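You operate a simulated robot arm through the tools that you are given. There is no shell and no other tool. Be economical: measure what you need, move in short steps, check, and stop when the job is done.

The job below is to be done with a simulated robot arm. You get a single attempt, and the scene is never put back.

TASK
Put one of the gauge blocks from the top shelf of the grey cart on the cream disc. Take the green housing from the top shelf of the grey cart and put it on top of the white packet there. Stack the dark blue coil marked "S" from the top shelf of the grey cart on top of the dark blue coil that says "P". Take the grey foam block and put it on top of the vented silver case. Put the blue band coil on the top of the wooden bench away on the top of the black bench. Close the washer lid. Take the dark blue handled pad and leave it in the deep red tray. Open the middle bench drawer, put the blue tape roll in the inside of the middle bench drawer, then shut the drawer. Open the right bench drawer, take the green band coil and leave it in the inside of the right bench drawer and shut the drawer again. Do these in any order. Set down upright: gauge block.

It is judged by the outcome, as a careful person would: the job done as asked, and still so three seconds after it is handed in. It fails if anything else is knocked over, pushed out of place, dropped, spilled or broken. A push-on lid holds only when it is set on centred and level and pressed home; a screw cap is set on level and turned clockwise until tight.

THE ROBOT
A 6-joint arm with a two-finger gripper on a trunk, on a base that drives. Base frame: it is fixed to the floor where the robot stands at the start and does not move with it; the origin is under the middle of the robot, x ahead of it, y to its left, z up; the surface under the hand at the start is at about z = 0.72. Readings come in m, rad, newtons and seconds.
Its first joint turns from -2.897 to 2.897 rad. Places, roughly: blue band coil (4x4x4 cm) [1.8, -2.2, 0.8]; blue tape roll (10x10x5 cm) [2.3, -8.4, 0.9]; cream disc (6x6x2 cm) [0.8, -0.2, 0.7]; dark blue coil [0.5, 0.25, 0.75]; dark blue handled pad (4x3x6 cm) [2, -7.9, 0.9]; deep red tray (13x11x6 cm) [2.1, -7.8, 0.9]; gauge block [0.75, 0.25, 0.75]; green band coil (4x4x4 cm) [2.3, -8.6, 0.9]; green housing [0.5, 0.25, 0.75]; grey foam block (9x6x5 cm) [1.7, -1.8, 0.8]; inside of the middle bench drawer [2, -8, 0.7]; inside of the right bench drawer [2, -8.5, 0.7]; middle bench drawer [1.9, -8, 0.7]; right bench drawer [1.9, -8.5, 0.7]; top of the black bench [-3.5, -12.6, 0.8]; vented silver case (16x10x5 cm) [2.3, -3, 0.8]; washer lid [2.2, -3.5, 1]; white packet [0.75, 0.25, 0.75]. Payload 3.43 kg.
The TCP is the grasp point between the finger pads, 0.02 m short of the fingertips. In the tool frame z runs along the fingers and y along their closing line. The gripper opens to 0.19 m. The gripper's body begins 0.248 m behind the TCP.
Orientation is told as [roll, pitch, yaw] about the base's x, y, z axes, in that order, counted from this pose: with the fingers straight down and closing along the base's y, the tool's x points along the base's -x, its y along +y and its z along -z.

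THE INTERFACE
- The arm moves only by the tool nudge_tool. Its argument "commands" is a list of rows, each a list of 7 numbers: the turn, a rotation vector about the base's x, y, z in units of 8 degrees (1.0 is 8 degrees), then the shift along the base's x, y, z in units of 50 mm (1.0 is 50 mm), then the opening in per cent of the stroke, from 0 (shut) to 100 (fully open). In form: [[ax, ay, az, tx, ty, tz, gripper], ...]. A call has 1 to 12 rows; each row shifts and turns the commanded pose from where the row before left it. A call with a number of a shift or a turn outside -1 to 1 is refused whole. Each row takes 0.2 s and may step no farther than 0.05 m and 0.15 rad from the row before; otherwise, or with a gripper value out of range, the whole call is refused. A pose out of reach is approached as far as the arm can. The call stops where the force on the tool passes 40 N (or 10 N more than at its start, if that is more) or the arm is blocked; 0.2 s more then pass. The fingers move at their own pace (about 0.045 m/s each) and stop on an object; they squeeze with about 42 N. The grip force told is the motor's: it shows also when the fingers shut on nothing. Time passes only in rows, and 0.2 s behind the last, so rows that do not move let the fingers close. It gives the time, the measured TCP pose, the force on the tool (base axes), the opening and the grip force at its end, in the units of the frame above (readings bear some noise), with the torque about the TCP (base axes, N m) and any sound that the robot's microphone picked up.
- Cameras (640 x 400 px; columns grow to the right, rows downward): "scene" is now at [0.0263, 0.1793, 1.3067]; the picture's right is [-0.11, -0.99, 0.00], its down [-0.53, 0.06, -0.85] and it looks along [0.84, -0.09, -0.53] (base axes); focal length 254 px, centre (320, 200). "wrist" rides on the gripper at [0.07, -0.008, -0.288] in the tool frame; the picture's right is [0.12, 0.99, 0.00], its down [-0.96, 0.12, -0.25] and it looks along [-0.25, 0.03, 0.97] (tool axes); focal length 261 px, centre (320, 200). There is no depth. A picture from a camera that has moved, and an enlarged one, comes with that camera's place and axes in the base frame and with its lens. The place of the scene camera against the robot may be out by one fixed shift of up to 0.018 m in any direction.
- capture(camera): a new picture of that camera. No time passes.
- move_column(by): slides the trunk up (or, below 0, down) by that many m; the arm and the scene camera ride with it, the base frame stays. It gives what a move gives, with no picture.
- steer(legs): drives the robot by 1 to 6 legs, each [ahead, turn to the left] in m and rad, along the robot's own axes; the way and the turn of a leg run together, so that a leg with both is an arc; at most 1.5 m and 3.142 rad a leg. The arm and the cameras ride along, it lands a little off, and it stops where it bumps. It gives what a move gives.
- head_to(pan, tilt): turns the head with the scene camera to pan (to the left, within 2.705 rad either way) and tilt (down, from -0.506 to 1.204), counted from straight ahead of the robot. It gives what a move gives.
- zoom(camera, box): a new picture of the part [left, top, right, bottom] of that camera's present view, enlarged. No time passes.
- job_done(): hands the job in; it is judged then, once.

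Work in short steps. Places have to be worked out from the pictures, the camera data and where the tool is seen: move nearer, look again, correct. Check each grasp and each placing, and mend what went wrong. You have 535 turns and 310 pictures in all, those below and enlarged ones among them. Open the gripper and draw the arm clear of the work before you hand the job in, unless the task says otherwise; then end with one line.

The tools are called after ">>>" by a JSON object that holds its "fn" and its "kwargs". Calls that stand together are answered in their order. nudge_tool: Moves the arm, as the interface text tells. Its arguments: {"type":"object","properties":{"commands":{"type":"array","items":{"type":"array","items":{"type":"number"}}}},"required":["commands"]} The other tools are called the same way: move_column (by) slides the trunk up or down; steer (legs) drives the base; head_to (pan, tilt) turns the head that bears the scene camera; capture (camera) takes a picture; zoom (camera, box) takes an enlarged picture of a part of a camera's view; job_done () hands the job in.

At the start:

```text
time_s: 0.0
eef_pos: [0.8018, -0.1232, 1.0059]
tool_rot: [0.002, 0.0, 0.0]
wrist_force: [0.8, -0.2, 0.3]
wrist_torque: [0.03, -0.02, 0.03]
width: 0.1901
grip_force: 0.0
trunk travel left (down, up): [-0.1, 0.14]
robot x, y, heading: [0.0011, 0.0025, -0.006]
head pan, tilt: [-0.106, 0.557]
```

scene: 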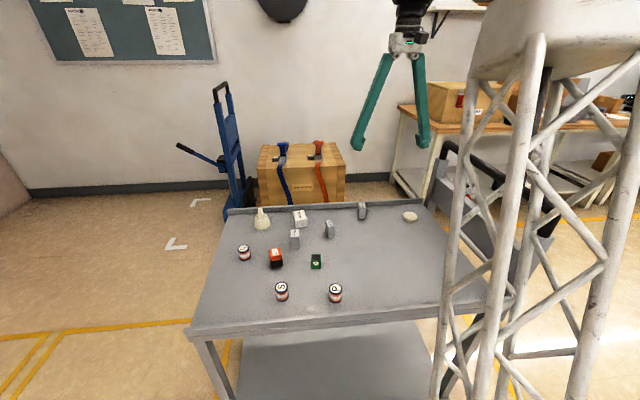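
wrist: 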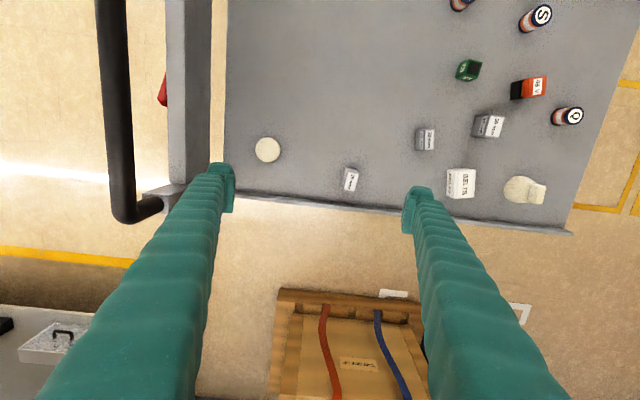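

I'll look closer at the cart top to identify the objects.

>>> {"fn": "zoom", "kwargs": {"camera": "scene", "box": [220, 190, 440, 320]}}

>>> {"fn": "zoom", "kwargs": {"camera": "wrist", "box": [230, 0, 630, 240]}}

```text
2.91 times, centred on (330, 255) of scene
camera zoom: at [0.0263, 0.1793, 1.3067], right [-0.11, -0.99, 0.0], down [-0.53, 0.06, -0.85], along [0.84, -0.09, -0.53], focal length 739 px, centre (291, 40)
```

zoom: 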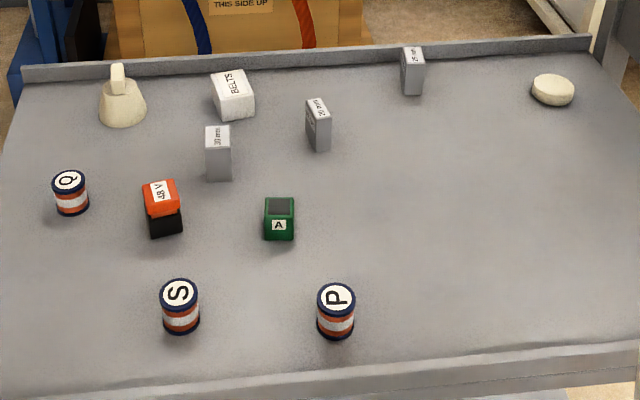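

```text
1.60 times, centred on (430, 120) of wrist
camera zoom: at [0.7321, -0.1318, 1.2949], right [-0.12, 0.99, 0.0], down [0.96, 0.12, 0.25], along [0.25, 0.03, -0.97], focal length 417 px, centre (144, 328)
```

zoom: 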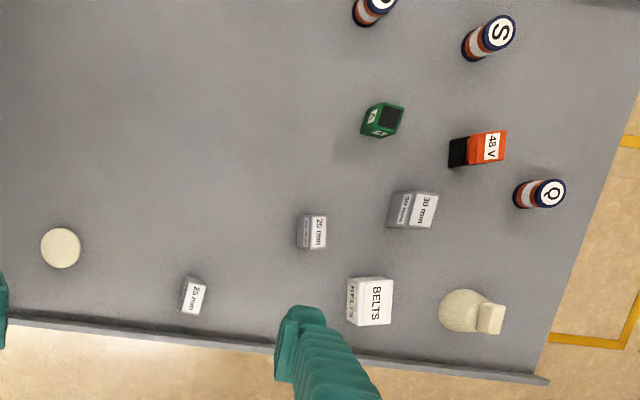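

The gauge block "25 mm" is around (0.82, -0.06) and the disc around (0.78, -0.24). I move above the block for a closer look.

>>> {"fn": "nudge_tool", "kwargs": {"commands": [[0, 0, 0, 0.3, 0.6, -0.6, 100], [0, 0, 0, 0, 0.7, -0.6, 100], [0, 0, 0, 0, 0, -0.8, 60]]}}

>>> {"fn": "capture", "kwargs": {"camera": "wrist"}}

```text
time_s: 0.8
eef_pos: [0.8174, -0.0577, 0.9064]
tool_rot: [0.0, -0.003, 0.0]
wrist_force: [0.8, 0.9, 0.0]
wrist_torque: [0.01, -0.07, 0.0]
width: 0.1552
grip_force: 0.2
trunk travel left (down, up): [-0.1, 0.14]
robot x, y, heading: [0.0019, -0.0003, 0.003]
head pan, tilt: [-0.106, 0.557]
```

```text
305 pictures are left
camera wrist: at [0.7463, -0.0651, 1.1935], right [-0.12, 0.99, 0.0], down [0.96, 0.12, 0.25], along [0.25, 0.03, -0.97], focal length 261 px, centre (320, 200)
```

wrist: 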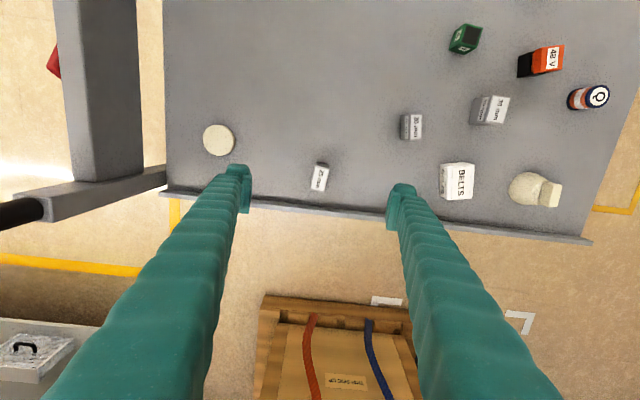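

The block is slightly nearer the robot than the TCP. Zooming for its orientation.

>>> {"fn": "zoom", "kwargs": {"camera": "wrist", "box": [195, 100, 355, 200]}}

```text
4.00 times, centred on (275, 150) of wrist
camera zoom: at [0.7463, -0.0651, 1.1935], right [-0.12, 0.99, 0.0], down [0.96, 0.12, 0.25], along [0.25, 0.03, -0.97], focal length 1043 px, centre (500, 400)
```

zoom: 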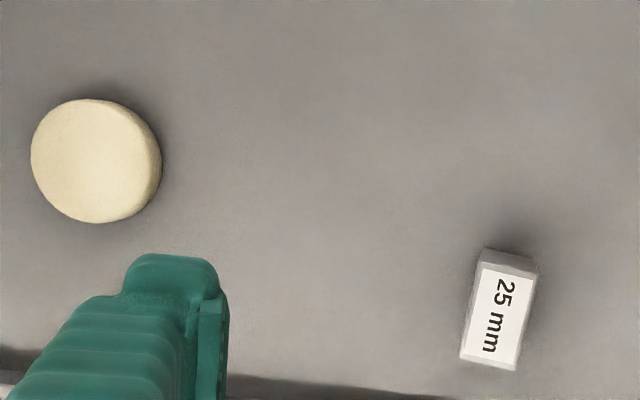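

Block top centre ≈ (0.821, -0.057), long axis turned about -5°. I align and descend to grip it at z ≈ 0.75.

>>> {"fn": "nudge_tool", "kwargs": {"commands": [[0, 0, -0.64, 0.06, 0.02, -0.5, 50], [0, 0, 0, 0, 0, -0.9, 40], [0, 0, 0, 0, 0, -0.9, 40], [0, 0, 0, 0, 0, -0.3, 40]]}}

>>> {"fn": "zoom", "kwargs": {"camera": "wrist", "box": [200, 100, 440, 250]}}

```text
time_s: 1.8
eef_pos: [0.8229, -0.0549, 0.7753]
tool_rot: [-0.001, 0.0, -0.089]
wrist_force: [0.4, -0.2, -0.1]
wrist_torque: [-0.01, -0.05, 0.02]
width: 0.0763
grip_force: 0.1
trunk travel left (down, up): [-0.1, 0.14]
robot x, y, heading: [0.0016, 0.0003, 0.001]
head pan, tilt: [-0.106, 0.557]
```

```text
2.67 times, centred on (320, 175) of wrist
camera zoom: at [0.7519, -0.0566, 1.0643], right [-0.03, 1.0, 0.0], down [0.97, 0.03, 0.25], along [0.25, 0.01, -0.97], focal length 695 px, centre (320, 267)
```

zoom: 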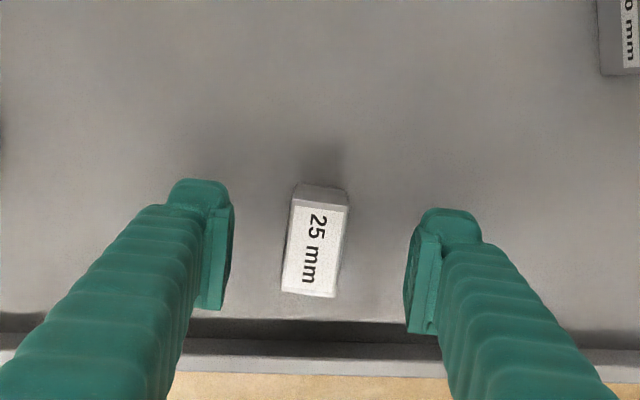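

Alignment looks right. Lower to z ≈ 0.75 and close.

>>> {"fn": "nudge_tool", "kwargs": {"commands": [[0, 0, 0, 0, 0, -0.5, 40], [0, 0, 0, 0, 0, 0, 0], [0, 0, 0, 0, 0, 0, 0], [0, 0, 0, 0, 0, 0, 0], [0, 0, 0, 0, 0, 0, 0]]}}

>>> {"fn": "zoom", "kwargs": {"camera": "wrist", "box": [200, 100, 440, 250]}}

```text
time_s: 3.0
eef_pos: [0.8228, -0.0546, 0.7515]
tool_rot: [-0.001, 0.001, -0.089]
wrist_force: [-0.2, -0.4, -0.4]
wrist_torque: [0.01, 0.0, 0.0]
width: 0.0239
grip_force: 33.0
trunk travel left (down, up): [-0.1, 0.14]
robot x, y, heading: [-0.0033, -0.0012, 0.003]
head pan, tilt: [-0.106, 0.557]
```

```text
2.67 times, centred on (320, 175) of wrist
camera zoom: at [0.7521, -0.0568, 1.0389], right [-0.03, 1.0, 0.0], down [0.97, 0.03, 0.25], along [0.25, 0.01, -0.97], focal length 695 px, centre (320, 267)
```

zoom: 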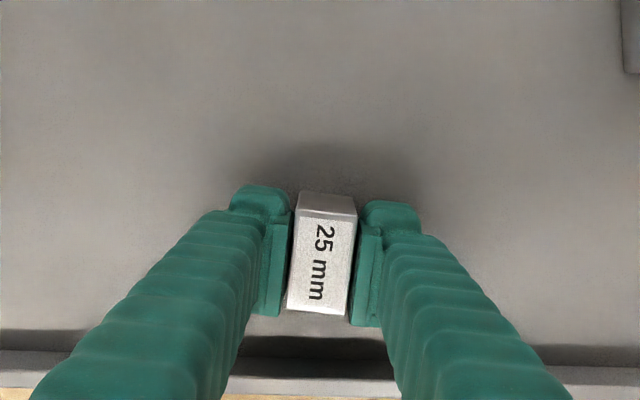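

Gripped (24 mm). Lift and carry over the disc (≈0.780, -0.235).

>>> {"fn": "nudge_tool", "kwargs": {"commands": [[0, 0, 0, 0, 0, 0.8, 0], [0, 0, 0, 0, 0, 0.8, 0], [0, 0, 0, -0.2, -0.9, 0, 0], [0, 0, 0, -0.2, -0.9, 0, 0], [0, 0, 0, -0.2, -0.9, 0, 0], [0, 0, 0, -0.25, -0.9, 0, 0], [0, 0, 0, 0, 0, 0, 0]]}}

>>> {"fn": "zoom", "kwargs": {"camera": "wrist", "box": [200, 100, 440, 250]}}

>>> {"fn": "zoom", "kwargs": {"camera": "scene", "box": [300, 160, 460, 260]}}

```text
time_s: 4.6
eef_pos: [0.7783, -0.2376, 0.8299]
tool_rot: [-0.001, 0.0, -0.09]
wrist_force: [0.7, -0.3, -0.9]
wrist_torque: [-0.01, 0.0, -0.01]
width: 0.0236
grip_force: 42.0
trunk travel left (down, up): [-0.1, 0.14]
robot x, y, heading: [0.001, -0.0002, -0.0]
head pan, tilt: [-0.106, 0.557]
```

```text
2.67 times, centred on (320, 175) of wrist
camera zoom: at [0.7064, -0.2399, 1.1186], right [-0.03, 1.0, 0.0], down [0.97, 0.03, 0.25], along [0.25, 0.01, -0.97], focal length 695 px, centre (320, 267)
```

zoom: 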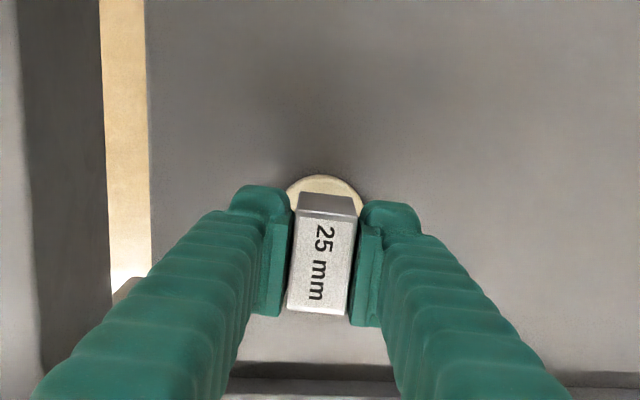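

```text
4.00 times, centred on (380, 210) of scene
camera zoom: at [0.0263, 0.1792, 1.3067], right [-0.11, -0.99, 0.0], down [-0.53, 0.06, -0.85], along [0.84, -0.09, -0.53], focal length 1016 px, centre (80, 160)
```

zoom: 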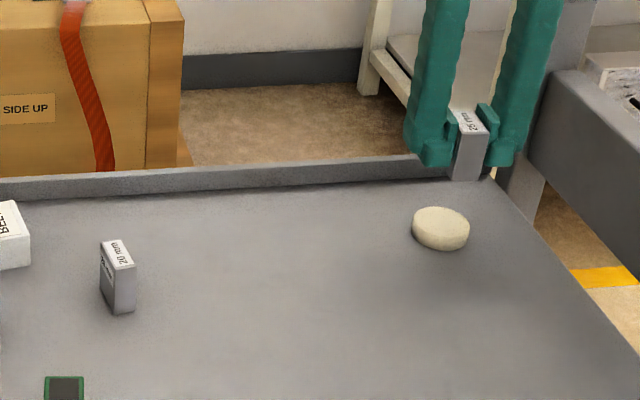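

The block is nearly centred over the disc. Correct by (+2, +3) mm and descend, finishing in small steps.

>>> {"fn": "nudge_tool", "kwargs": {"commands": [[0, 0, 0, 0.04, 0.06, -0.5, 0], [0, 0, 0, 0, 0, -0.5, 0], [0, 0, 0, 0, 0, -0.1, 0], [0, 0, 0, 0, 0, 0, 0]]}}

>>> {"fn": "zoom", "kwargs": {"camera": "scene", "box": [360, 170, 460, 232]}}

```text
time_s: 5.6
eef_pos: [0.7806, -0.2335, 0.7742]
tool_rot: [0.001, 0.001, -0.09]
wrist_force: [-1.0, 0.1, -1.4]
wrist_torque: [0.01, -0.01, -0.07]
width: 0.0237
grip_force: 42.5
trunk travel left (down, up): [-0.1, 0.14]
robot x, y, heading: [-0.0029, 0.0058, 0.003]
head pan, tilt: [-0.106, 0.557]
```

```text
6.40 times, centred on (410, 201) of scene
camera zoom: at [0.0263, 0.1792, 1.3067], right [-0.11, -0.99, 0.0], down [-0.53, 0.06, -0.85], along [0.84, -0.09, -0.53], focal length 1626 px, centre (-256, 194)
```

zoom: 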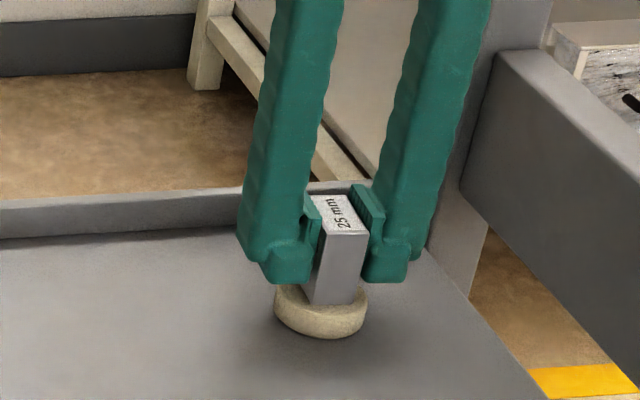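

Nearly touching. Lower 3–5 mm in tiny steps and watch the force.

>>> {"fn": "nudge_tool", "kwargs": {"commands": [[0, 0, 0, 0, 0, -0.04, 0], [0, 0, 0, 0, 0, -0.03, 0], [0, 0, 0, 0, 0, 0, 0]]}}

>>> {"fn": "zoom", "kwargs": {"camera": "scene", "box": [360, 170, 460, 232]}}

```text
time_s: 6.4
eef_pos: [0.7791, -0.2344, 0.7717]
tool_rot: [-0.002, -0.001, -0.09]
wrist_force: [0.1, -0.4, -2.0]
wrist_torque: [-0.01, -0.04, 0.0]
width: 0.0237
grip_force: 41.9
trunk travel left (down, up): [-0.1, 0.14]
robot x, y, heading: [-0.0023, 0.0009, 0.0]
head pan, tilt: [-0.106, 0.557]
```

```text
6.40 times, centred on (410, 201) of scene
camera zoom: at [0.0264, 0.1792, 1.3067], right [-0.11, -0.99, 0.0], down [-0.53, 0.06, -0.85], along [0.84, -0.09, -0.53], focal length 1626 px, centre (-256, 194)
```

zoom: 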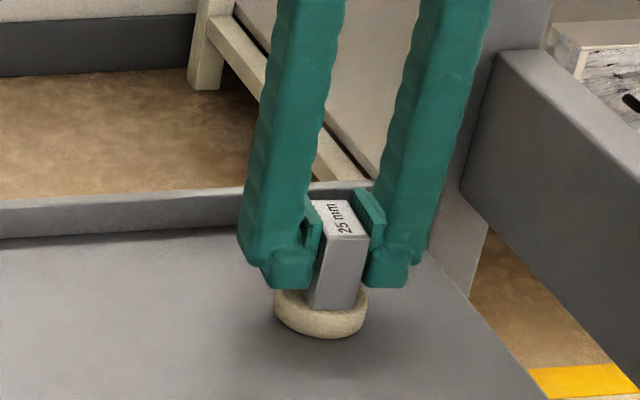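

No contact yet; lower a bit more.

>>> {"fn": "nudge_tool", "kwargs": {"commands": [[0, 0, 0, 0, 0, -0.04, 0], [0, 0, 0, 0, 0, -0.04, 0], [0, 0, 0, 0, 0, 0, 0]]}}

```text
time_s: 7.2
eef_pos: [0.7798, -0.2337, 0.7683]
tool_rot: [0.0, -0.001, -0.088]
wrist_force: [0.5, -0.6, -1.2]
wrist_torque: [-0.02, -0.03, 0.01]
width: 0.0237
grip_force: 42.0
trunk travel left (down, up): [-0.1, 0.14]
robot x, y, heading: [-0.0011, -0.0006, 0.003]
head pan, tilt: [-0.106, 0.557]
```

>>> {"fn": "nudge_tool", "kwargs": {"commands": [[0, 0, 0, 0, 0, -0.04, 0], [0, 0, 0, 0, 0, -0.04, 0], [0, 0, 0, 0, 0, 0, 0]]}}

>>> {"fn": "zoom", "kwargs": {"camera": "scene", "box": [360, 170, 460, 232]}}

```text
time_s: 8.1
eef_pos: [0.7794, -0.2351, 0.7693]
tool_rot: [-0.001, -0.006, -0.088]
wrist_force: [-5.2, 2.3, 24.2]
wrist_torque: [0.04, 0.3, 0.01]
width: 0.0236
grip_force: 42.0
trunk travel left (down, up): [-0.1, 0.14]
robot x, y, heading: [0.0018, -0.0022, 0.007]
head pan, tilt: [-0.106, 0.557]
stopped in row 3: the force on the tool passed its limit at 41 N (the readings are from after the stop); the commanded pose is now the measured one
```

```text
6.40 times, centred on (410, 201) of scene
camera zoom: at [0.0253, 0.1795, 1.3065], right [-0.1, -0.99, 0.0], down [-0.53, 0.06, -0.85], along [0.84, -0.09, -0.53], focal length 1626 px, centre (-256, 194)
```

zoom: 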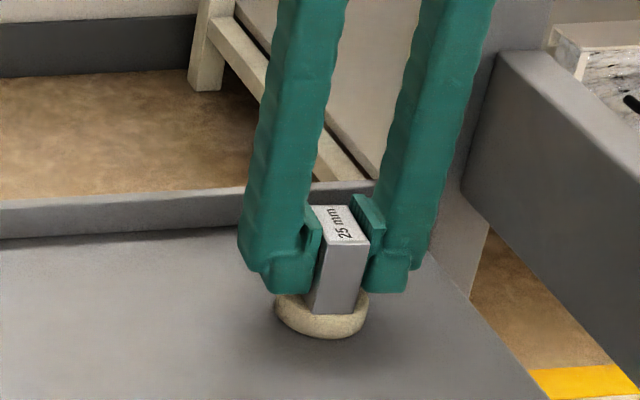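

Contact. Release and rise.

>>> {"fn": "nudge_tool", "kwargs": {"commands": [[0, 0, 0, 0, 0, 0.02, 0], [0, 0, 0, 0, 0, 0, 40], [0, 0, 0, 0, 0, 0, 40], [0, 0, 0, 0, 0, 0, 40], [0, 0, 0, 0, 0, 0.6, 40], [0, 0, 0, 0, 0, 1, 40], [0, 0, 0, 0, 0, 1, 40], [0, 0, 0.64, 0, 0, 1, 40]]}}

>>> {"fn": "zoom", "kwargs": {"camera": "scene", "box": [360, 170, 460, 232]}}

```text
time_s: 9.9
eef_pos: [0.7855, -0.2354, 0.9492]
tool_rot: [0.001, -0.003, 0.001]
wrist_force: [0.4, 1.1, -0.1]
wrist_torque: [0.03, 0.07, -0.03]
width: 0.0763
grip_force: 0.1
trunk travel left (down, up): [-0.1, 0.14]
robot x, y, heading: [-0.001, -0.0002, 0.0]
head pan, tilt: [-0.106, 0.557]
```

```text
6.40 times, centred on (410, 201) of scene
camera zoom: at [0.0264, 0.1791, 1.3066], right [-0.1, -0.99, 0.0], down [-0.53, 0.06, -0.85], along [0.84, -0.09, -0.53], focal length 1626 px, centre (-256, 194)
```

zoom: 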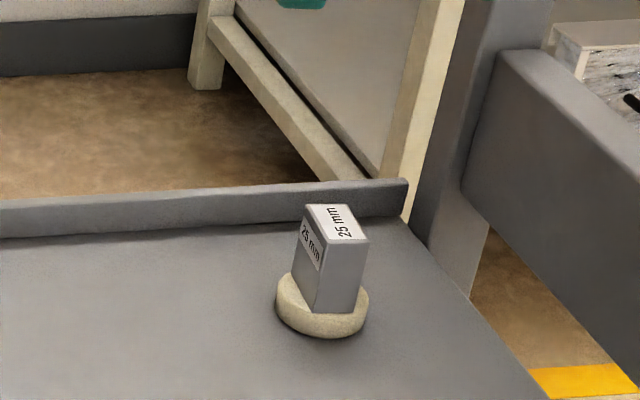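

The gauge block stands well on the disc. Now move over the green housing (≈0.575, 0.135).

>>> {"fn": "nudge_tool", "kwargs": {"commands": [[0, 0, 0, -0.46, 0.82, 0, 40], [0, 0, 0, -0.46, 0.82, 0, 40], [0, 0, 0, -0.46, 0.82, 0, 40], [0, 0, 0, -0.46, 0.82, 0, 40], [0, 0, 0, -0.46, 0.82, 0, 40], [0, 0, 0, -0.46, 0.82, 0, 40], [0, 0, 0, -0.46, 0.82, 0, 40], [0, 0, 0, -0.46, 0.82, 0, 40], [0, 0, 0, -0.46, 0.82, 0, 50], [0, 0, 0, 0, 0, -0.6, 50]]}}

>>> {"fn": "capture", "kwargs": {"camera": "wrist"}}

```text
time_s: 12.1
eef_pos: [0.5738, 0.1356, 0.9214]
tool_rot: [-0.001, -0.002, 0.0]
wrist_force: [-0.5, 1.1, 0.2]
wrist_torque: [0.05, -0.05, -0.01]
width: 0.0948
grip_force: 0.1
trunk travel left (down, up): [-0.1, 0.14]
robot x, y, heading: [-0.0011, -0.0012, -0.003]
head pan, tilt: [-0.106, 0.557]
```

```text
295 pictures are left
camera wrist: at [0.502, 0.1271, 1.2089], right [-0.12, 0.99, 0.0], down [0.96, 0.12, 0.25], along [0.25, 0.03, -0.97], focal length 261 px, centre (320, 200)
```

wrist: 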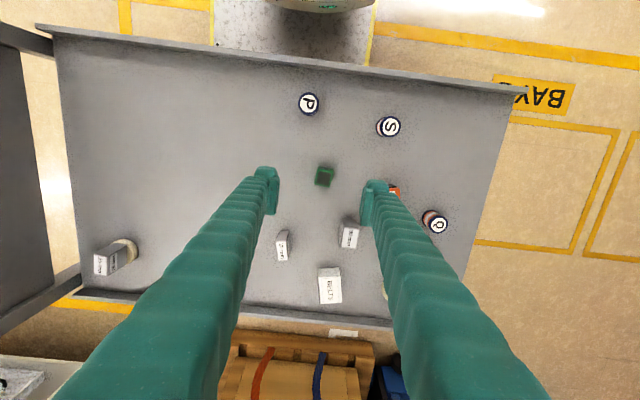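

>>> {"fn": "zoom", "kwargs": {"camera": "wrist", "box": [260, 80, 420, 180]}}

>>> {"fn": "zoom", "kwargs": {"camera": "wrist", "box": [260, 160, 420, 320]}}

```text
4.00 times, centred on (340, 130) of wrist
camera zoom: at [0.502, 0.1271, 1.2089], right [-0.12, 0.99, 0.0], down [0.96, 0.12, 0.25], along [0.25, 0.03, -0.97], focal length 1043 px, centre (240, 480)
```

zoom: 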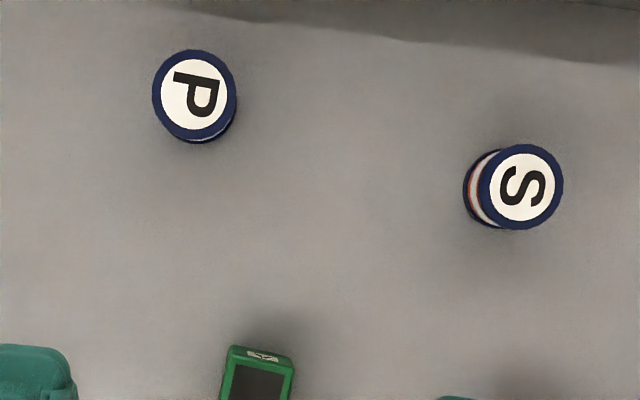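

```text
2.50 times, centred on (340, 240) of wrist
camera zoom: at [0.502, 0.1271, 1.2089], right [-0.12, 0.99, 0.0], down [0.96, 0.12, 0.25], along [0.25, 0.03, -0.97], focal length 652 px, centre (270, 100)
```

zoom: 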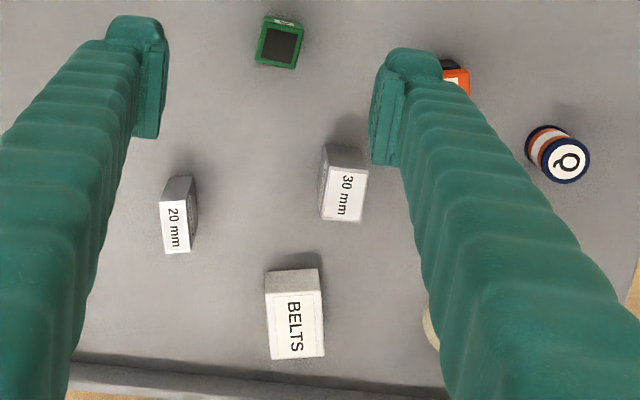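

Housing at ≈(0.579, 0.143), turned about -7°. Align, come down to z 0.80 and check.

>>> {"fn": "nudge_tool", "kwargs": {"commands": [[0, 0, -0.88, 0.1, 0.15, -0.6, 40], [0, 0, 0, 0, 0, -0.9, 35], [0, 0, 0, 0, 0, -0.9, 35], [0, 0, 0, 0, 0, 0, 35]]}}

>>> {"fn": "zoom", "kwargs": {"camera": "wrist", "box": [200, 100, 440, 250]}}

>>> {"fn": "zoom", "kwargs": {"camera": "scene", "box": [260, 210, 380, 285]}}

```text
time_s: 13.1
eef_pos: [0.5798, 0.1414, 0.7983]
tool_rot: [0.0, -0.003, -0.122]
wrist_force: [-0.4, -1.0, 1.2]
wrist_torque: [-0.01, 0.02, -0.02]
width: 0.0666
grip_force: 0.1
trunk travel left (down, up): [-0.1, 0.14]
robot x, y, heading: [0.0024, -0.0035, -0.002]
head pan, tilt: [-0.106, 0.557]
```

```text
2.67 times, centred on (320, 175) of wrist
camera zoom: at [0.5076, 0.1411, 1.0864], right [0.0, 1.0, 0.0], down [0.97, 0.0, 0.25], along [0.25, 0.0, -0.97], focal length 695 px, centre (320, 267)
```

zoom: 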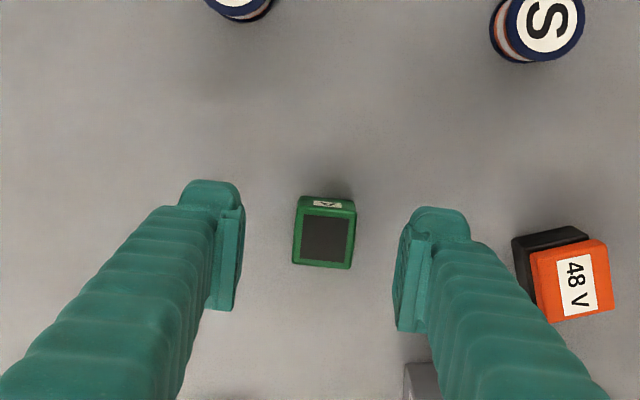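

```text
5.33 times, centred on (320, 248) of scene
camera zoom: at [0.0261, 0.1794, 1.3066], right [-0.1, -0.99, 0.0], down [-0.53, 0.06, -0.85], along [0.84, -0.09, -0.53], focal length 1355 px, centre (320, -53)
```

zoom: 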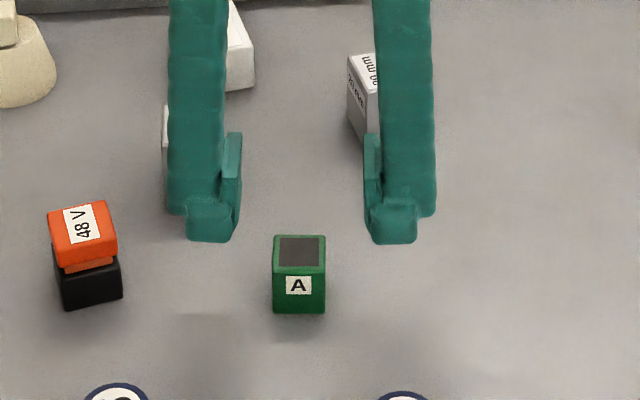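

Centred to 2 mm. Lower to z ≈ 0.746 and close.

>>> {"fn": "nudge_tool", "kwargs": {"commands": [[0, 0, 0, 0, 0.04, -0.6, 35], [0, 0, 0, 0, 0, -0.45, 35], [0, 0, 0, 0, 0, 0, 0], [0, 0, 0, 0, 0, 0, 0], [0, 0, 0, 0, 0, 0, 0], [0, 0, 0, 0, 0, 0, 0]]}}

>>> {"fn": "zoom", "kwargs": {"camera": "wrist", "box": [200, 100, 440, 250]}}

```text
time_s: 14.5
eef_pos: [0.5789, 0.1434, 0.7434]
tool_rot: [0.0, -0.002, -0.123]
wrist_force: [0.6, -0.2, -0.3]
wrist_torque: [0.0, -0.02, 0.02]
width: 0.0279
grip_force: 42.3
trunk travel left (down, up): [-0.1, 0.14]
robot x, y, heading: [0.0021, -0.0012, 0.003]
head pan, tilt: [-0.106, 0.557]
```

```text
2.67 times, centred on (320, 175) of wrist
camera zoom: at [0.5075, 0.1434, 1.032], right [0.0, 1.0, 0.0], down [0.97, 0.0, 0.25], along [0.25, 0.0, -0.97], focal length 695 px, centre (320, 267)
```

zoom: 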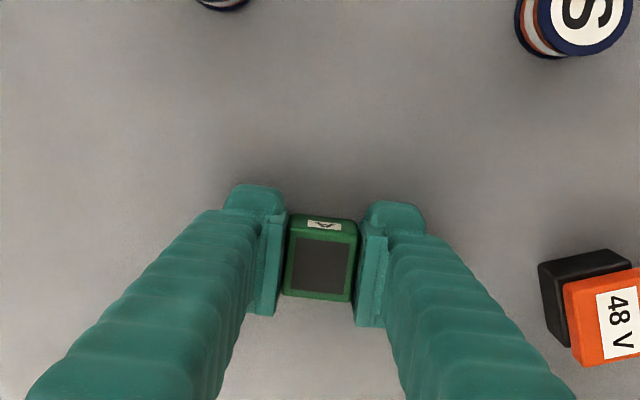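

Held (28 mm). Lift and carry towards the packet (≈0.80, 0.182), turning to about +11°.

>>> {"fn": "nudge_tool", "kwargs": {"commands": [[0, 0, 0, 0, 0, 0.8, 0], [0, 0, 0, 0, 0, 0.8, 0], [0, 0, 0, 0, 0, 0.8, 0], [0, 0, 0.77, 0.85, 0.15, 0, 0], [0, 0, 0.77, 0.85, 0.15, 0, 0], [0, 0, 0.77, 0.85, 0.15, 0, 0], [0, 0, 0, 0.85, 0.15, 0, 0], [0, 0, 0, 0.9, 0.17, 0, 0], [0, 0, 0, 0, 0, 0, 0]]}}

>>> {"fn": "zoom", "kwargs": {"camera": "wrist", "box": [200, 100, 440, 250]}}

>>> {"fn": "zoom", "kwargs": {"camera": "scene", "box": [240, 160, 360, 235]}}

```text
time_s: 16.5
eef_pos: [0.7941, 0.1809, 0.8647]
tool_rot: [0.0, -0.002, 0.201]
wrist_force: [0.0, -0.2, -0.2]
wrist_torque: [0.02, 0.03, -0.01]
width: 0.0281
grip_force: 42.7
trunk travel left (down, up): [-0.1, 0.14]
robot x, y, heading: [0.0028, 0.0016, -0.001]
head pan, tilt: [-0.106, 0.557]
```

```text
2.67 times, centred on (320, 175) of wrist
camera zoom: at [0.725, 0.1579, 1.1523], right [-0.31, 0.95, 0.0], down [0.92, 0.3, 0.25], along [0.24, 0.08, -0.97], focal length 695 px, centre (320, 267)
```

zoom: 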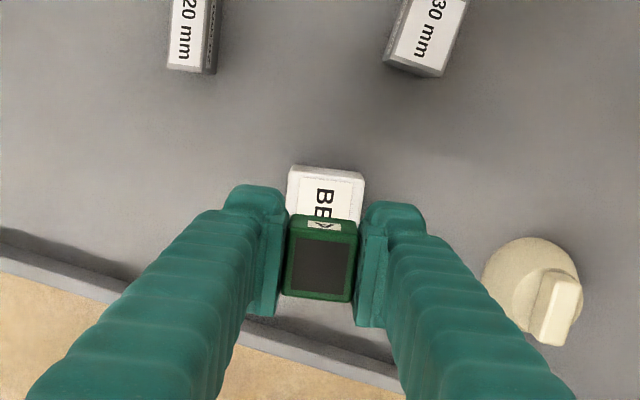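

```text
5.33 times, centred on (300, 198) of scene
camera zoom: at [0.0263, 0.1795, 1.3066], right [-0.11, -0.99, 0.0], down [-0.53, 0.06, -0.85], along [0.84, -0.09, -0.53], focal length 1355 px, centre (427, 213)
```

zoom: 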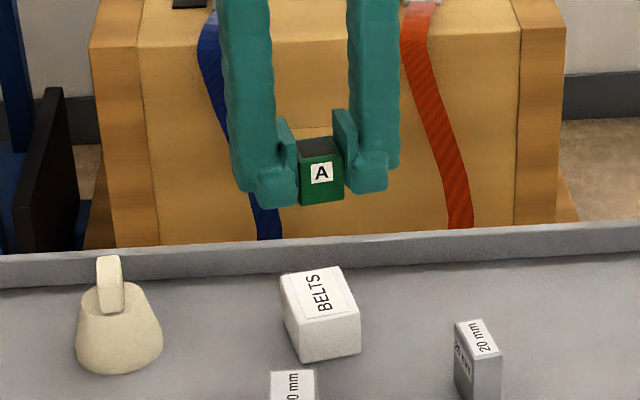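

Packet top centre ≈ (0.798, 0.183), top z ≈ 0.755. Correct by +4/+2 mm and descend.

>>> {"fn": "nudge_tool", "kwargs": {"commands": [[0, 0, 0, 0.09, 0.04, -0.6, 0], [0, 0, 0, 0, 0, -0.6, 0], [0, 0, 0, 0, 0, -0.2, 0], [0, 0, 0, 0, 0, 0, 0]]}}

>>> {"fn": "zoom", "kwargs": {"camera": "wrist", "box": [200, 100, 440, 250]}}

>>> {"fn": "zoom", "kwargs": {"camera": "scene", "box": [240, 160, 360, 235]}}

```text
time_s: 17.5
eef_pos: [0.7964, 0.1836, 0.7949]
tool_rot: [0.001, -0.003, 0.201]
wrist_force: [0.5, 0.3, -0.6]
wrist_torque: [0.01, 0.0, 0.0]
width: 0.0281
grip_force: 41.9
trunk travel left (down, up): [-0.1, 0.14]
robot x, y, heading: [0.0011, -0.0001, 0.001]
head pan, tilt: [-0.106, 0.557]
```

```text
2.67 times, centred on (320, 175) of wrist
camera zoom: at [0.7293, 0.161, 1.0829], right [-0.31, 0.95, 0.0], down [0.92, 0.3, 0.25], along [0.24, 0.08, -0.97], focal length 695 px, centre (320, 267)
```

zoom: 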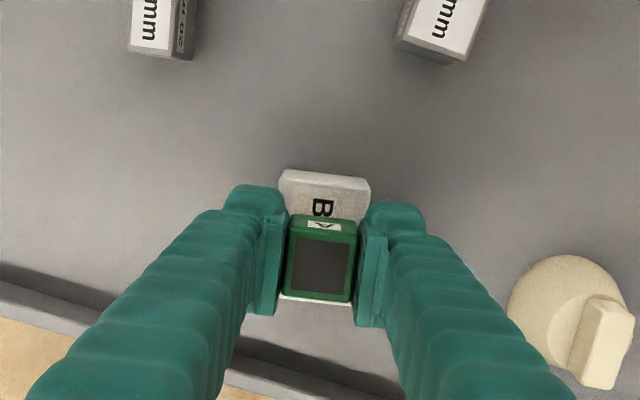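

```text
5.33 times, centred on (300, 198) of scene
camera zoom: at [0.0262, 0.1794, 1.3066], right [-0.11, -0.99, 0.0], down [-0.53, 0.06, -0.85], along [0.84, -0.09, -0.53], focal length 1355 px, centre (427, 213)
```

zoom: 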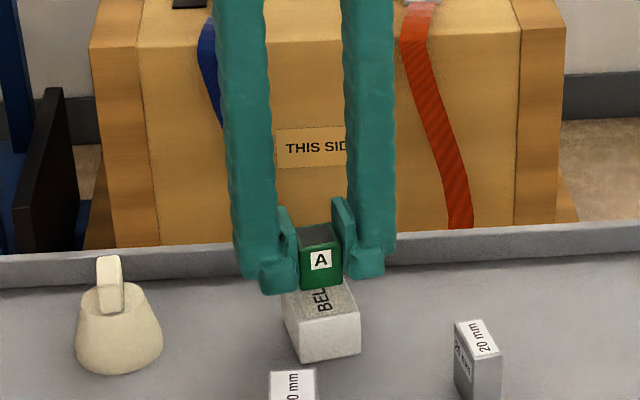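

Position is good (within 2 mm). Descend slowly to contact.

>>> {"fn": "nudge_tool", "kwargs": {"commands": [[0, 0, 0, 0.02, 0, -0.16, 0], [0, 0, 0, 0, 0, -0.08, 0], [0, 0, 0, 0, 0, -0.06, 0], [0, 0, 0, 0, 0, -0.04, 0], [0, 0, 0, 0, 0, 0, 0]]}}

>>> {"fn": "zoom", "kwargs": {"camera": "scene", "box": [240, 160, 360, 235]}}

```text
time_s: 18.7
eef_pos: [0.7977, 0.1844, 0.7798]
tool_rot: [-0.001, -0.005, 0.201]
wrist_force: [-0.3, 2.6, 16.8]
wrist_torque: [0.03, 0.02, 0.01]
width: 0.0281
grip_force: 41.9
trunk travel left (down, up): [-0.1, 0.14]
robot x, y, heading: [0.0001, 0.0015, -0.001]
head pan, tilt: [-0.106, 0.557]
```

```text
5.33 times, centred on (300, 198) of scene
camera zoom: at [0.0256, 0.1794, 1.3069], right [-0.1, -0.99, 0.0], down [-0.53, 0.06, -0.85], along [0.84, -0.09, -0.53], focal length 1355 px, centre (427, 213)
```

zoom: 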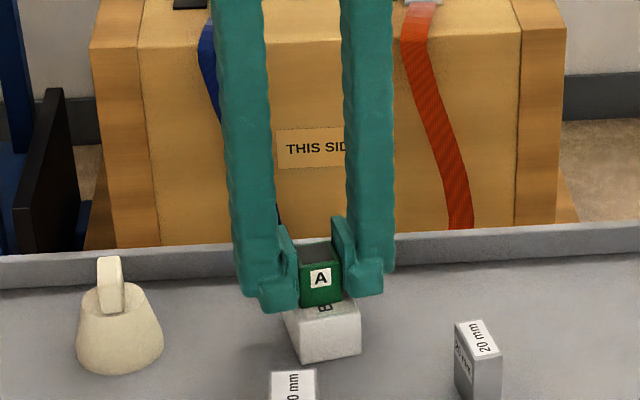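

In contact (17 N). Release and rise.

>>> {"fn": "nudge_tool", "kwargs": {"commands": [[0, 0, 0, 0, 0, 0.05, 0], [0, 0, 0, 0, 0, 0, 32], [0, 0, 0, 0, 0, 0, 32], [0, 0, 0, 0, 0, 0, 32], [0, 0, 0, 0, 0, 0.6, 32], [0, 0, -0.75, 0, 0, 1, 32], [0, 0, -0.75, 0, 0, 1, 40], [0, 0, 0, 0, 0, 0.6, 40]]}}

>>> {"fn": "zoom", "kwargs": {"camera": "scene", "box": [240, 160, 360, 235]}}

```text
time_s: 20.5
eef_pos: [0.8024, 0.1832, 0.9393]
tool_rot: [0.0, -0.002, -0.011]
wrist_force: [1.0, 0.1, 0.4]
wrist_torque: [0.01, 0.05, 0.0]
width: 0.0761
grip_force: 0.0
trunk travel left (down, up): [-0.1, 0.14]
robot x, y, heading: [-0.0008, -0.0019, -0.002]
head pan, tilt: [-0.106, 0.557]
```

```text
5.33 times, centred on (300, 198) of scene
camera zoom: at [0.0263, 0.1795, 1.3066], right [-0.1, -0.99, 0.0], down [-0.53, 0.06, -0.85], along [0.84, -0.09, -0.53], focal length 1355 px, centre (427, 213)
```

zoom: 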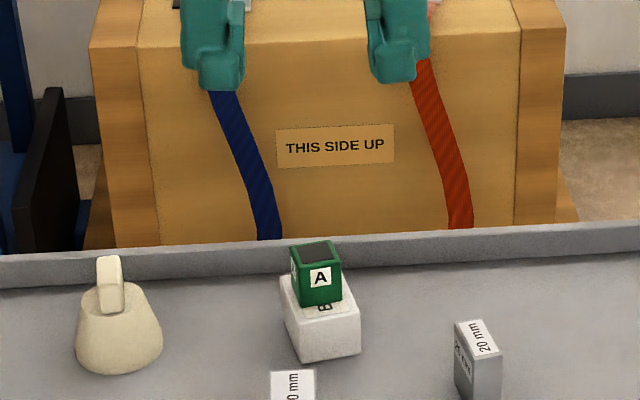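

Stacked well. Now move over the coil "S" (≈0.480, 0.238).

>>> {"fn": "nudge_tool", "kwargs": {"commands": [[0, 0, 0, -0.9, 0.15, 0, 40], [0, 0, 0, -0.9, 0.15, 0, 40], [0, 0, 0, -0.9, 0.15, 0, 40], [0, 0, 0, -0.9, 0.15, 0, 40], [0, 0, 0, -0.9, 0.15, 0, 40], [0, 0, 0, -0.9, 0.15, 0, 40], [0, 0, 0, -0.9, 0.15, 0, 40], [0, 0, 0, -0.1, 0.0, -0.8, 40], [0, 0, 0, 0, 0, -0.8, 40], [0, 0, 0, 0, 0, 0, 40]]}}

>>> {"fn": "zoom", "kwargs": {"camera": "wrist", "box": [160, 75, 480, 275]}}

>>> {"fn": "zoom", "kwargs": {"camera": "scene", "box": [260, 240, 380, 315]}}

```text
time_s: 22.7
eef_pos: [0.4744, 0.2379, 0.8599]
tool_rot: [0.001, -0.004, -0.008]
wrist_force: [-1.0, -0.5, 0.3]
wrist_torque: [0.01, 0.02, 0.03]
width: 0.0761
grip_force: 0.0
trunk travel left (down, up): [-0.1, 0.14]
robot x, y, heading: [0.0025, -0.0017, 0.005]
head pan, tilt: [-0.106, 0.557]
```

```text
2.00 times, centred on (320, 175) of wrist
camera zoom: at [0.4025, 0.2299, 1.1482], right [-0.11, 0.99, 0.0], down [0.96, 0.11, 0.25], along [0.25, 0.03, -0.97], focal length 521 px, centre (320, 250)
```

zoom: 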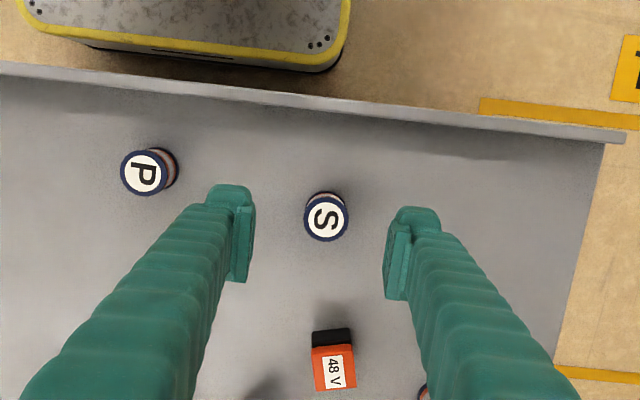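

```text
5.33 times, centred on (320, 278) of scene
camera zoom: at [0.026, 0.1794, 1.3066], right [-0.1, -0.99, 0.0], down [-0.53, 0.06, -0.85], along [0.84, -0.09, -0.53], focal length 1355 px, centre (320, -213)
```

zoom: 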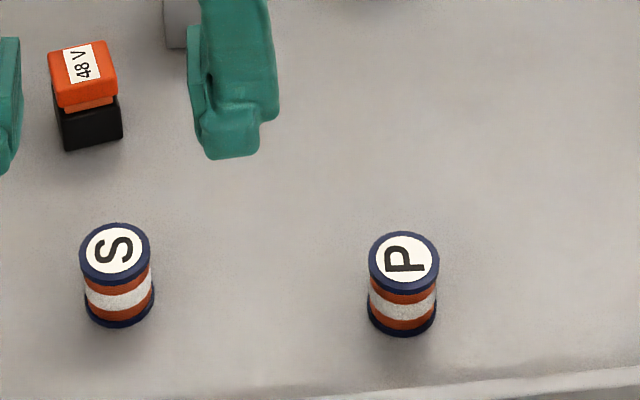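

S ≈ (0.476, 0.243), P ≈ (0.458, 0.108), tops ≈ 0.76. Align over S and descend part-way to check.

>>> {"fn": "nudge_tool", "kwargs": {"commands": [[0, 0, 0, 0.04, 0.11, -0.8, 40], [0, 0, 0, 0, 0, -0.6, 40], [0, 0, 0, 0, 0, 0, 40]]}}

>>> {"fn": "zoom", "kwargs": {"camera": "wrist", "box": [160, 75, 480, 275]}}

```text
time_s: 23.5
eef_pos: [0.4768, 0.242, 0.7883]
tool_rot: [0.001, -0.004, -0.008]
wrist_force: [-0.7, 0.4, -0.8]
wrist_torque: [-0.02, 0.01, 0.02]
width: 0.0761
grip_force: 0.0
trunk travel left (down, up): [-0.1, 0.14]
robot x, y, heading: [0.0017, 0.0065, -0.002]
head pan, tilt: [-0.106, 0.557]
```

```text
2.00 times, centred on (320, 175) of wrist
camera zoom: at [0.4056, 0.2345, 1.0764], right [-0.11, 0.99, 0.0], down [0.96, 0.11, 0.25], along [0.25, 0.03, -0.97], focal length 521 px, centre (320, 250)
```

zoom: 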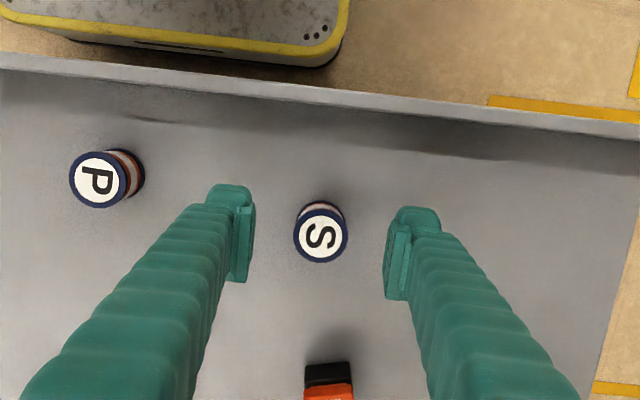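

S is centred between the fingers; descend to z ≈ 0.748 and close.

>>> {"fn": "nudge_tool", "kwargs": {"commands": [[0, 0, 0, 0, 0.02, -0.5, 40], [0, 0, 0, 0, 0, -0.3, 40], [0, 0, 0, 0, 0, 0, 0], [0, 0, 0, 0, 0, 0, 0], [0, 0, 0, 0, 0, 0, 0], [0, 0, 0, 0, 0, 0, 0]]}}

>>> {"fn": "zoom", "kwargs": {"camera": "wrist", "box": [200, 100, 440, 250]}}

```text
time_s: 24.9
eef_pos: [0.4797, 0.2434, 0.7508]
tool_rot: [-0.001, -0.002, -0.009]
wrist_force: [0.6, 0.1, 1.3]
wrist_torque: [-0.02, 0.02, 0.02]
width: 0.033
grip_force: 40.7
trunk travel left (down, up): [-0.1, 0.14]
robot x, y, heading: [0.0007, -0.0025, -0.002]
head pan, tilt: [-0.106, 0.557]
```

```text
2.67 times, centred on (320, 175) of wrist
camera zoom: at [0.4087, 0.2347, 1.0386], right [-0.11, 0.99, 0.0], down [0.96, 0.11, 0.25], along [0.25, 0.03, -0.97], focal length 695 px, centre (320, 267)
```

zoom: 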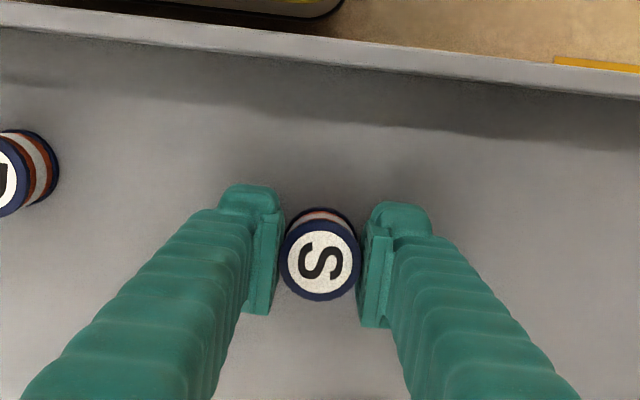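

Held (33 mm). Lift and carry over P.

>>> {"fn": "nudge_tool", "kwargs": {"commands": [[0, 0, 0, 0, 0, 0.9, 0], [0, 0, 0, 0, 0, 0.9, 0], [0, 0, 0, -0.1, -0.9, 0, 0], [0, 0, 0, -0.1, -0.9, 0, 0], [0, 0, 0, -0.17, -0.93, 0, 0], [0, 0, 0, 0, 0, 0, 0]]}}

>>> {"fn": "zoom", "kwargs": {"camera": "wrist", "box": [200, 100, 440, 250]}}

>>> {"fn": "zoom", "kwargs": {"camera": "scene", "box": [280, 220, 400, 315]}}

```text
time_s: 26.3
eef_pos: [0.4614, 0.1079, 0.8379]
tool_rot: [0.0, -0.003, -0.009]
wrist_force: [0.0, 0.8, -0.9]
wrist_torque: [0.0, 0.03, 0.03]
width: 0.0327
grip_force: 41.9
trunk travel left (down, up): [-0.1, 0.14]
robot x, y, heading: [-0.0023, -0.0013, -0.005]
head pan, tilt: [-0.106, 0.557]
```

```text
2.67 times, centred on (320, 175) of wrist
camera zoom: at [0.3895, 0.0999, 1.1263], right [-0.11, 0.99, 0.0], down [0.96, 0.11, 0.25], along [0.25, 0.03, -0.97], focal length 695 px, centre (320, 267)
```

zoom: 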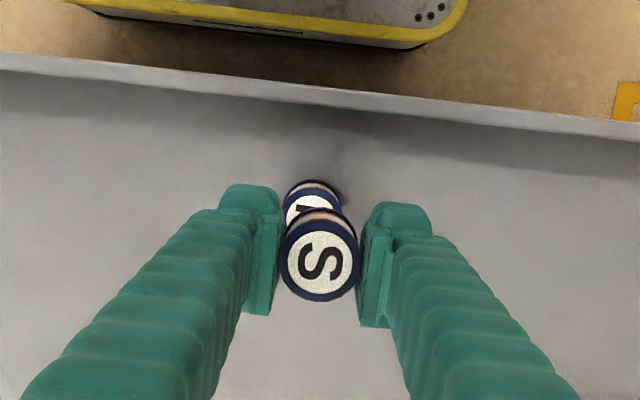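

```text
4.21 times, centred on (340, 268) of scene
camera zoom: at [0.0261, 0.1794, 1.3066], right [-0.1, -0.99, 0.0], down [-0.53, 0.06, -0.85], along [0.84, -0.09, -0.53], focal length 1070 px, centre (236, -84)
```

zoom: 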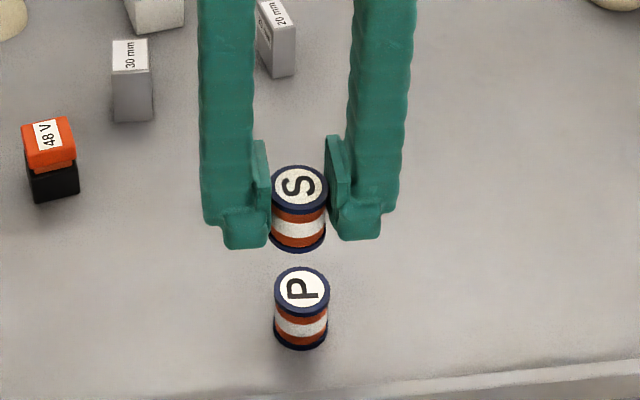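

P seems about (-2, -4) mm from under S. Correct, descend to just above, and recheck.

>>> {"fn": "nudge_tool", "kwargs": {"commands": [[0, 0, 0, -0.04, -0.08, -0.4, 0], [0, 0, 0, 0, 0, -0.24, 0], [0, 0, 0, 0, 0, 0, 0]]}}

>>> {"fn": "zoom", "kwargs": {"camera": "wrist", "box": [260, 135, 380, 210]}}

>>> {"fn": "zoom", "kwargs": {"camera": "scene", "box": [300, 240, 380, 300]}}

```text
time_s: 27.1
eef_pos: [0.4608, 0.102, 0.8077]
tool_rot: [0.0, -0.003, -0.009]
wrist_force: [0.1, -0.3, -0.5]
wrist_torque: [-0.03, -0.01, 0.01]
width: 0.0326
grip_force: 41.7
trunk travel left (down, up): [-0.1, 0.14]
robot x, y, heading: [-0.0006, -0.0035, 0.004]
head pan, tilt: [-0.106, 0.557]
```

```text
5.33 times, centred on (320, 172) of wrist
camera zoom: at [0.3889, 0.0951, 1.0961], right [-0.11, 0.99, 0.0], down [0.96, 0.11, 0.25], along [0.25, 0.03, -0.97], focal length 1390 px, centre (320, 347)
```

zoom: 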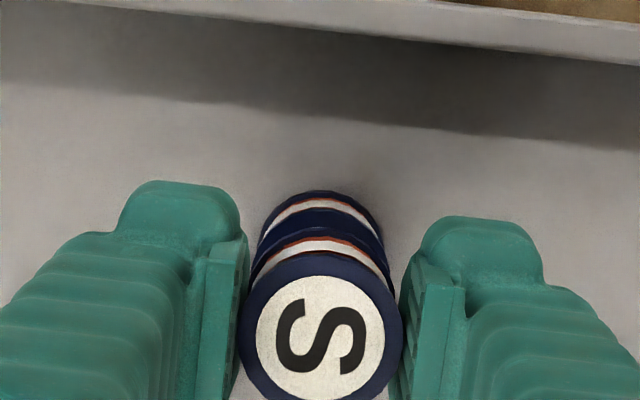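

```text
6.67 times, centred on (340, 270) of scene
camera zoom: at [0.0261, 0.1794, 1.3066], right [-0.11, -0.99, 0.0], down [-0.53, 0.06, -0.85], along [0.84, -0.09, -0.53], focal length 1694 px, centre (187, -267)
```

zoom: 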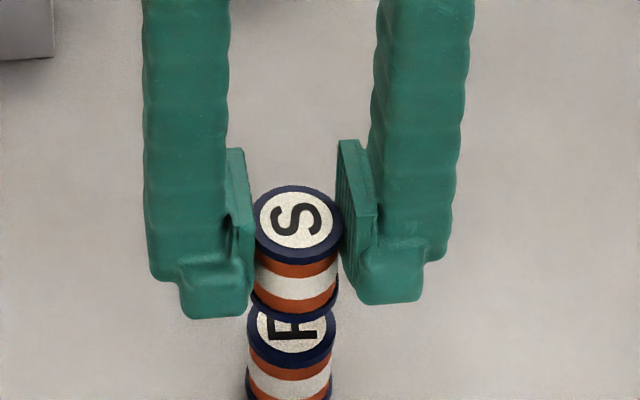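

Lateral alignment is good; nudge x by -1.5 mm and descend slowly to contact.

>>> {"fn": "nudge_tool", "kwargs": {"commands": [[0, 0, 0, -0.03, 0, -0.15, 0], [0, 0, 0, 0, 0, -0.08, 0], [0, 0, 0, 0, 0, -0.05, 0], [0, 0, 0, 0, 0, -0.03, 0], [0, 0, 0, 0, 0, 0, 0]]}}

>>> {"fn": "zoom", "kwargs": {"camera": "scene", "box": [300, 240, 380, 300]}}

```text
time_s: 28.3
eef_pos: [0.4602, 0.1022, 0.7934]
tool_rot: [-0.001, -0.005, -0.009]
wrist_force: [-0.1, 0.2, 0.7]
wrist_torque: [0.02, 0.0, 0.01]
width: 0.0324
grip_force: 42.0
trunk travel left (down, up): [-0.1, 0.14]
robot x, y, heading: [0.0033, -0.0006, -0.004]
head pan, tilt: [-0.106, 0.557]
```

```text
6.67 times, centred on (340, 270) of scene
camera zoom: at [0.0261, 0.1794, 1.3066], right [-0.11, -0.99, 0.0], down [-0.53, 0.06, -0.85], along [0.84, -0.09, -0.53], focal length 1694 px, centre (187, -267)
```

zoom: 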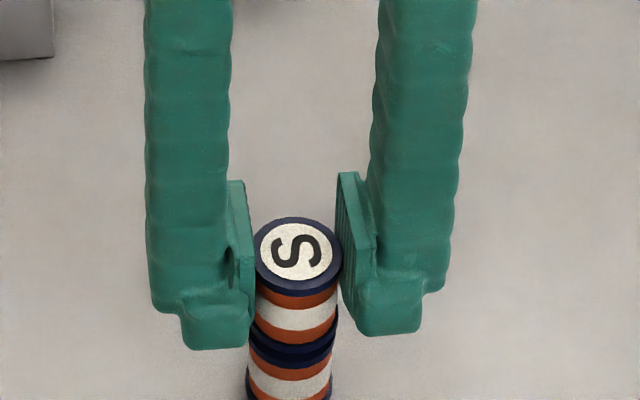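

Almost there; a few mm more until contact.

>>> {"fn": "nudge_tool", "kwargs": {"commands": [[0, 0, 0, 0, 0, -0.04, 0], [0, 0, 0, 0, 0, -0.04, 0], [0, 0, 0, 0, 0, 0, 0]]}}

>>> {"fn": "zoom", "kwargs": {"camera": "scene", "box": [310, 255, 370, 300]}}

>>> {"fn": "zoom", "kwargs": {"camera": "wrist", "box": [260, 135, 380, 210]}}

```text
time_s: 29.1
eef_pos: [0.4589, 0.1034, 0.7885]
tool_rot: [0.0, -0.005, -0.009]
wrist_force: [0.6, 0.5, -1.1]
wrist_torque: [0.0, -0.01, -0.02]
width: 0.0329
grip_force: 42.1
trunk travel left (down, up): [-0.1, 0.14]
robot x, y, heading: [0.0006, 0.0026, 0.001]
head pan, tilt: [-0.106, 0.557]
```

```text
8.89 times, centred on (340, 278) of scene
camera zoom: at [0.0261, 0.1794, 1.3066], right [-0.11, -0.99, 0.0], down [-0.53, 0.06, -0.85], along [0.84, -0.09, -0.53], focal length 2259 px, centre (142, -489)
```

zoom: 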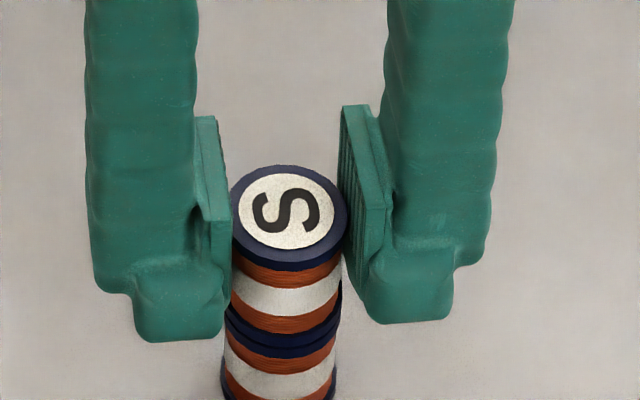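

```text
5.33 times, centred on (320, 172) of wrist
camera zoom: at [0.388, 0.0951, 1.0764], right [-0.11, 0.99, 0.0], down [0.96, 0.11, 0.25], along [0.25, 0.03, -0.97], focal length 1390 px, centre (320, 347)
```

zoom: 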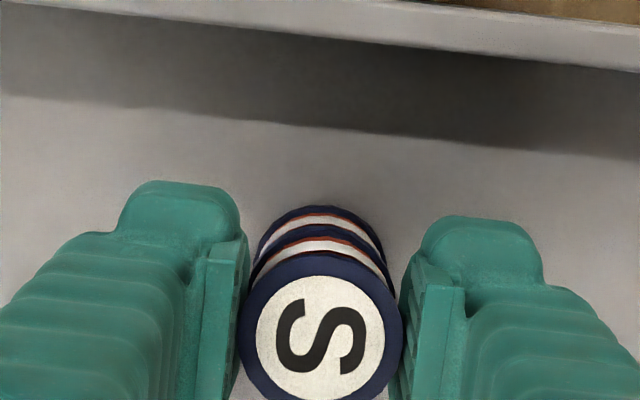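

>>> {"fn": "nudge_tool", "kwargs": {"commands": [[0, 0, 0, 0, 0, -0.03, 0], [0, 0, 0, 0, 0, -0.03, 0], [0, 0, 0, 0, 0, 0, 0]]}}

```text
time_s: 29.9
eef_pos: [0.4598, 0.1029, 0.7858]
tool_rot: [0.0, -0.005, -0.009]
wrist_force: [-0.7, 1.0, 19.0]
wrist_torque: [-0.02, 0.04, 0.03]
width: 0.0326
grip_force: 42.0
trunk travel left (down, up): [-0.1, 0.14]
robot x, y, heading: [-0.0039, -0.001, 0.002]
head pan, tilt: [-0.106, 0.557]
```

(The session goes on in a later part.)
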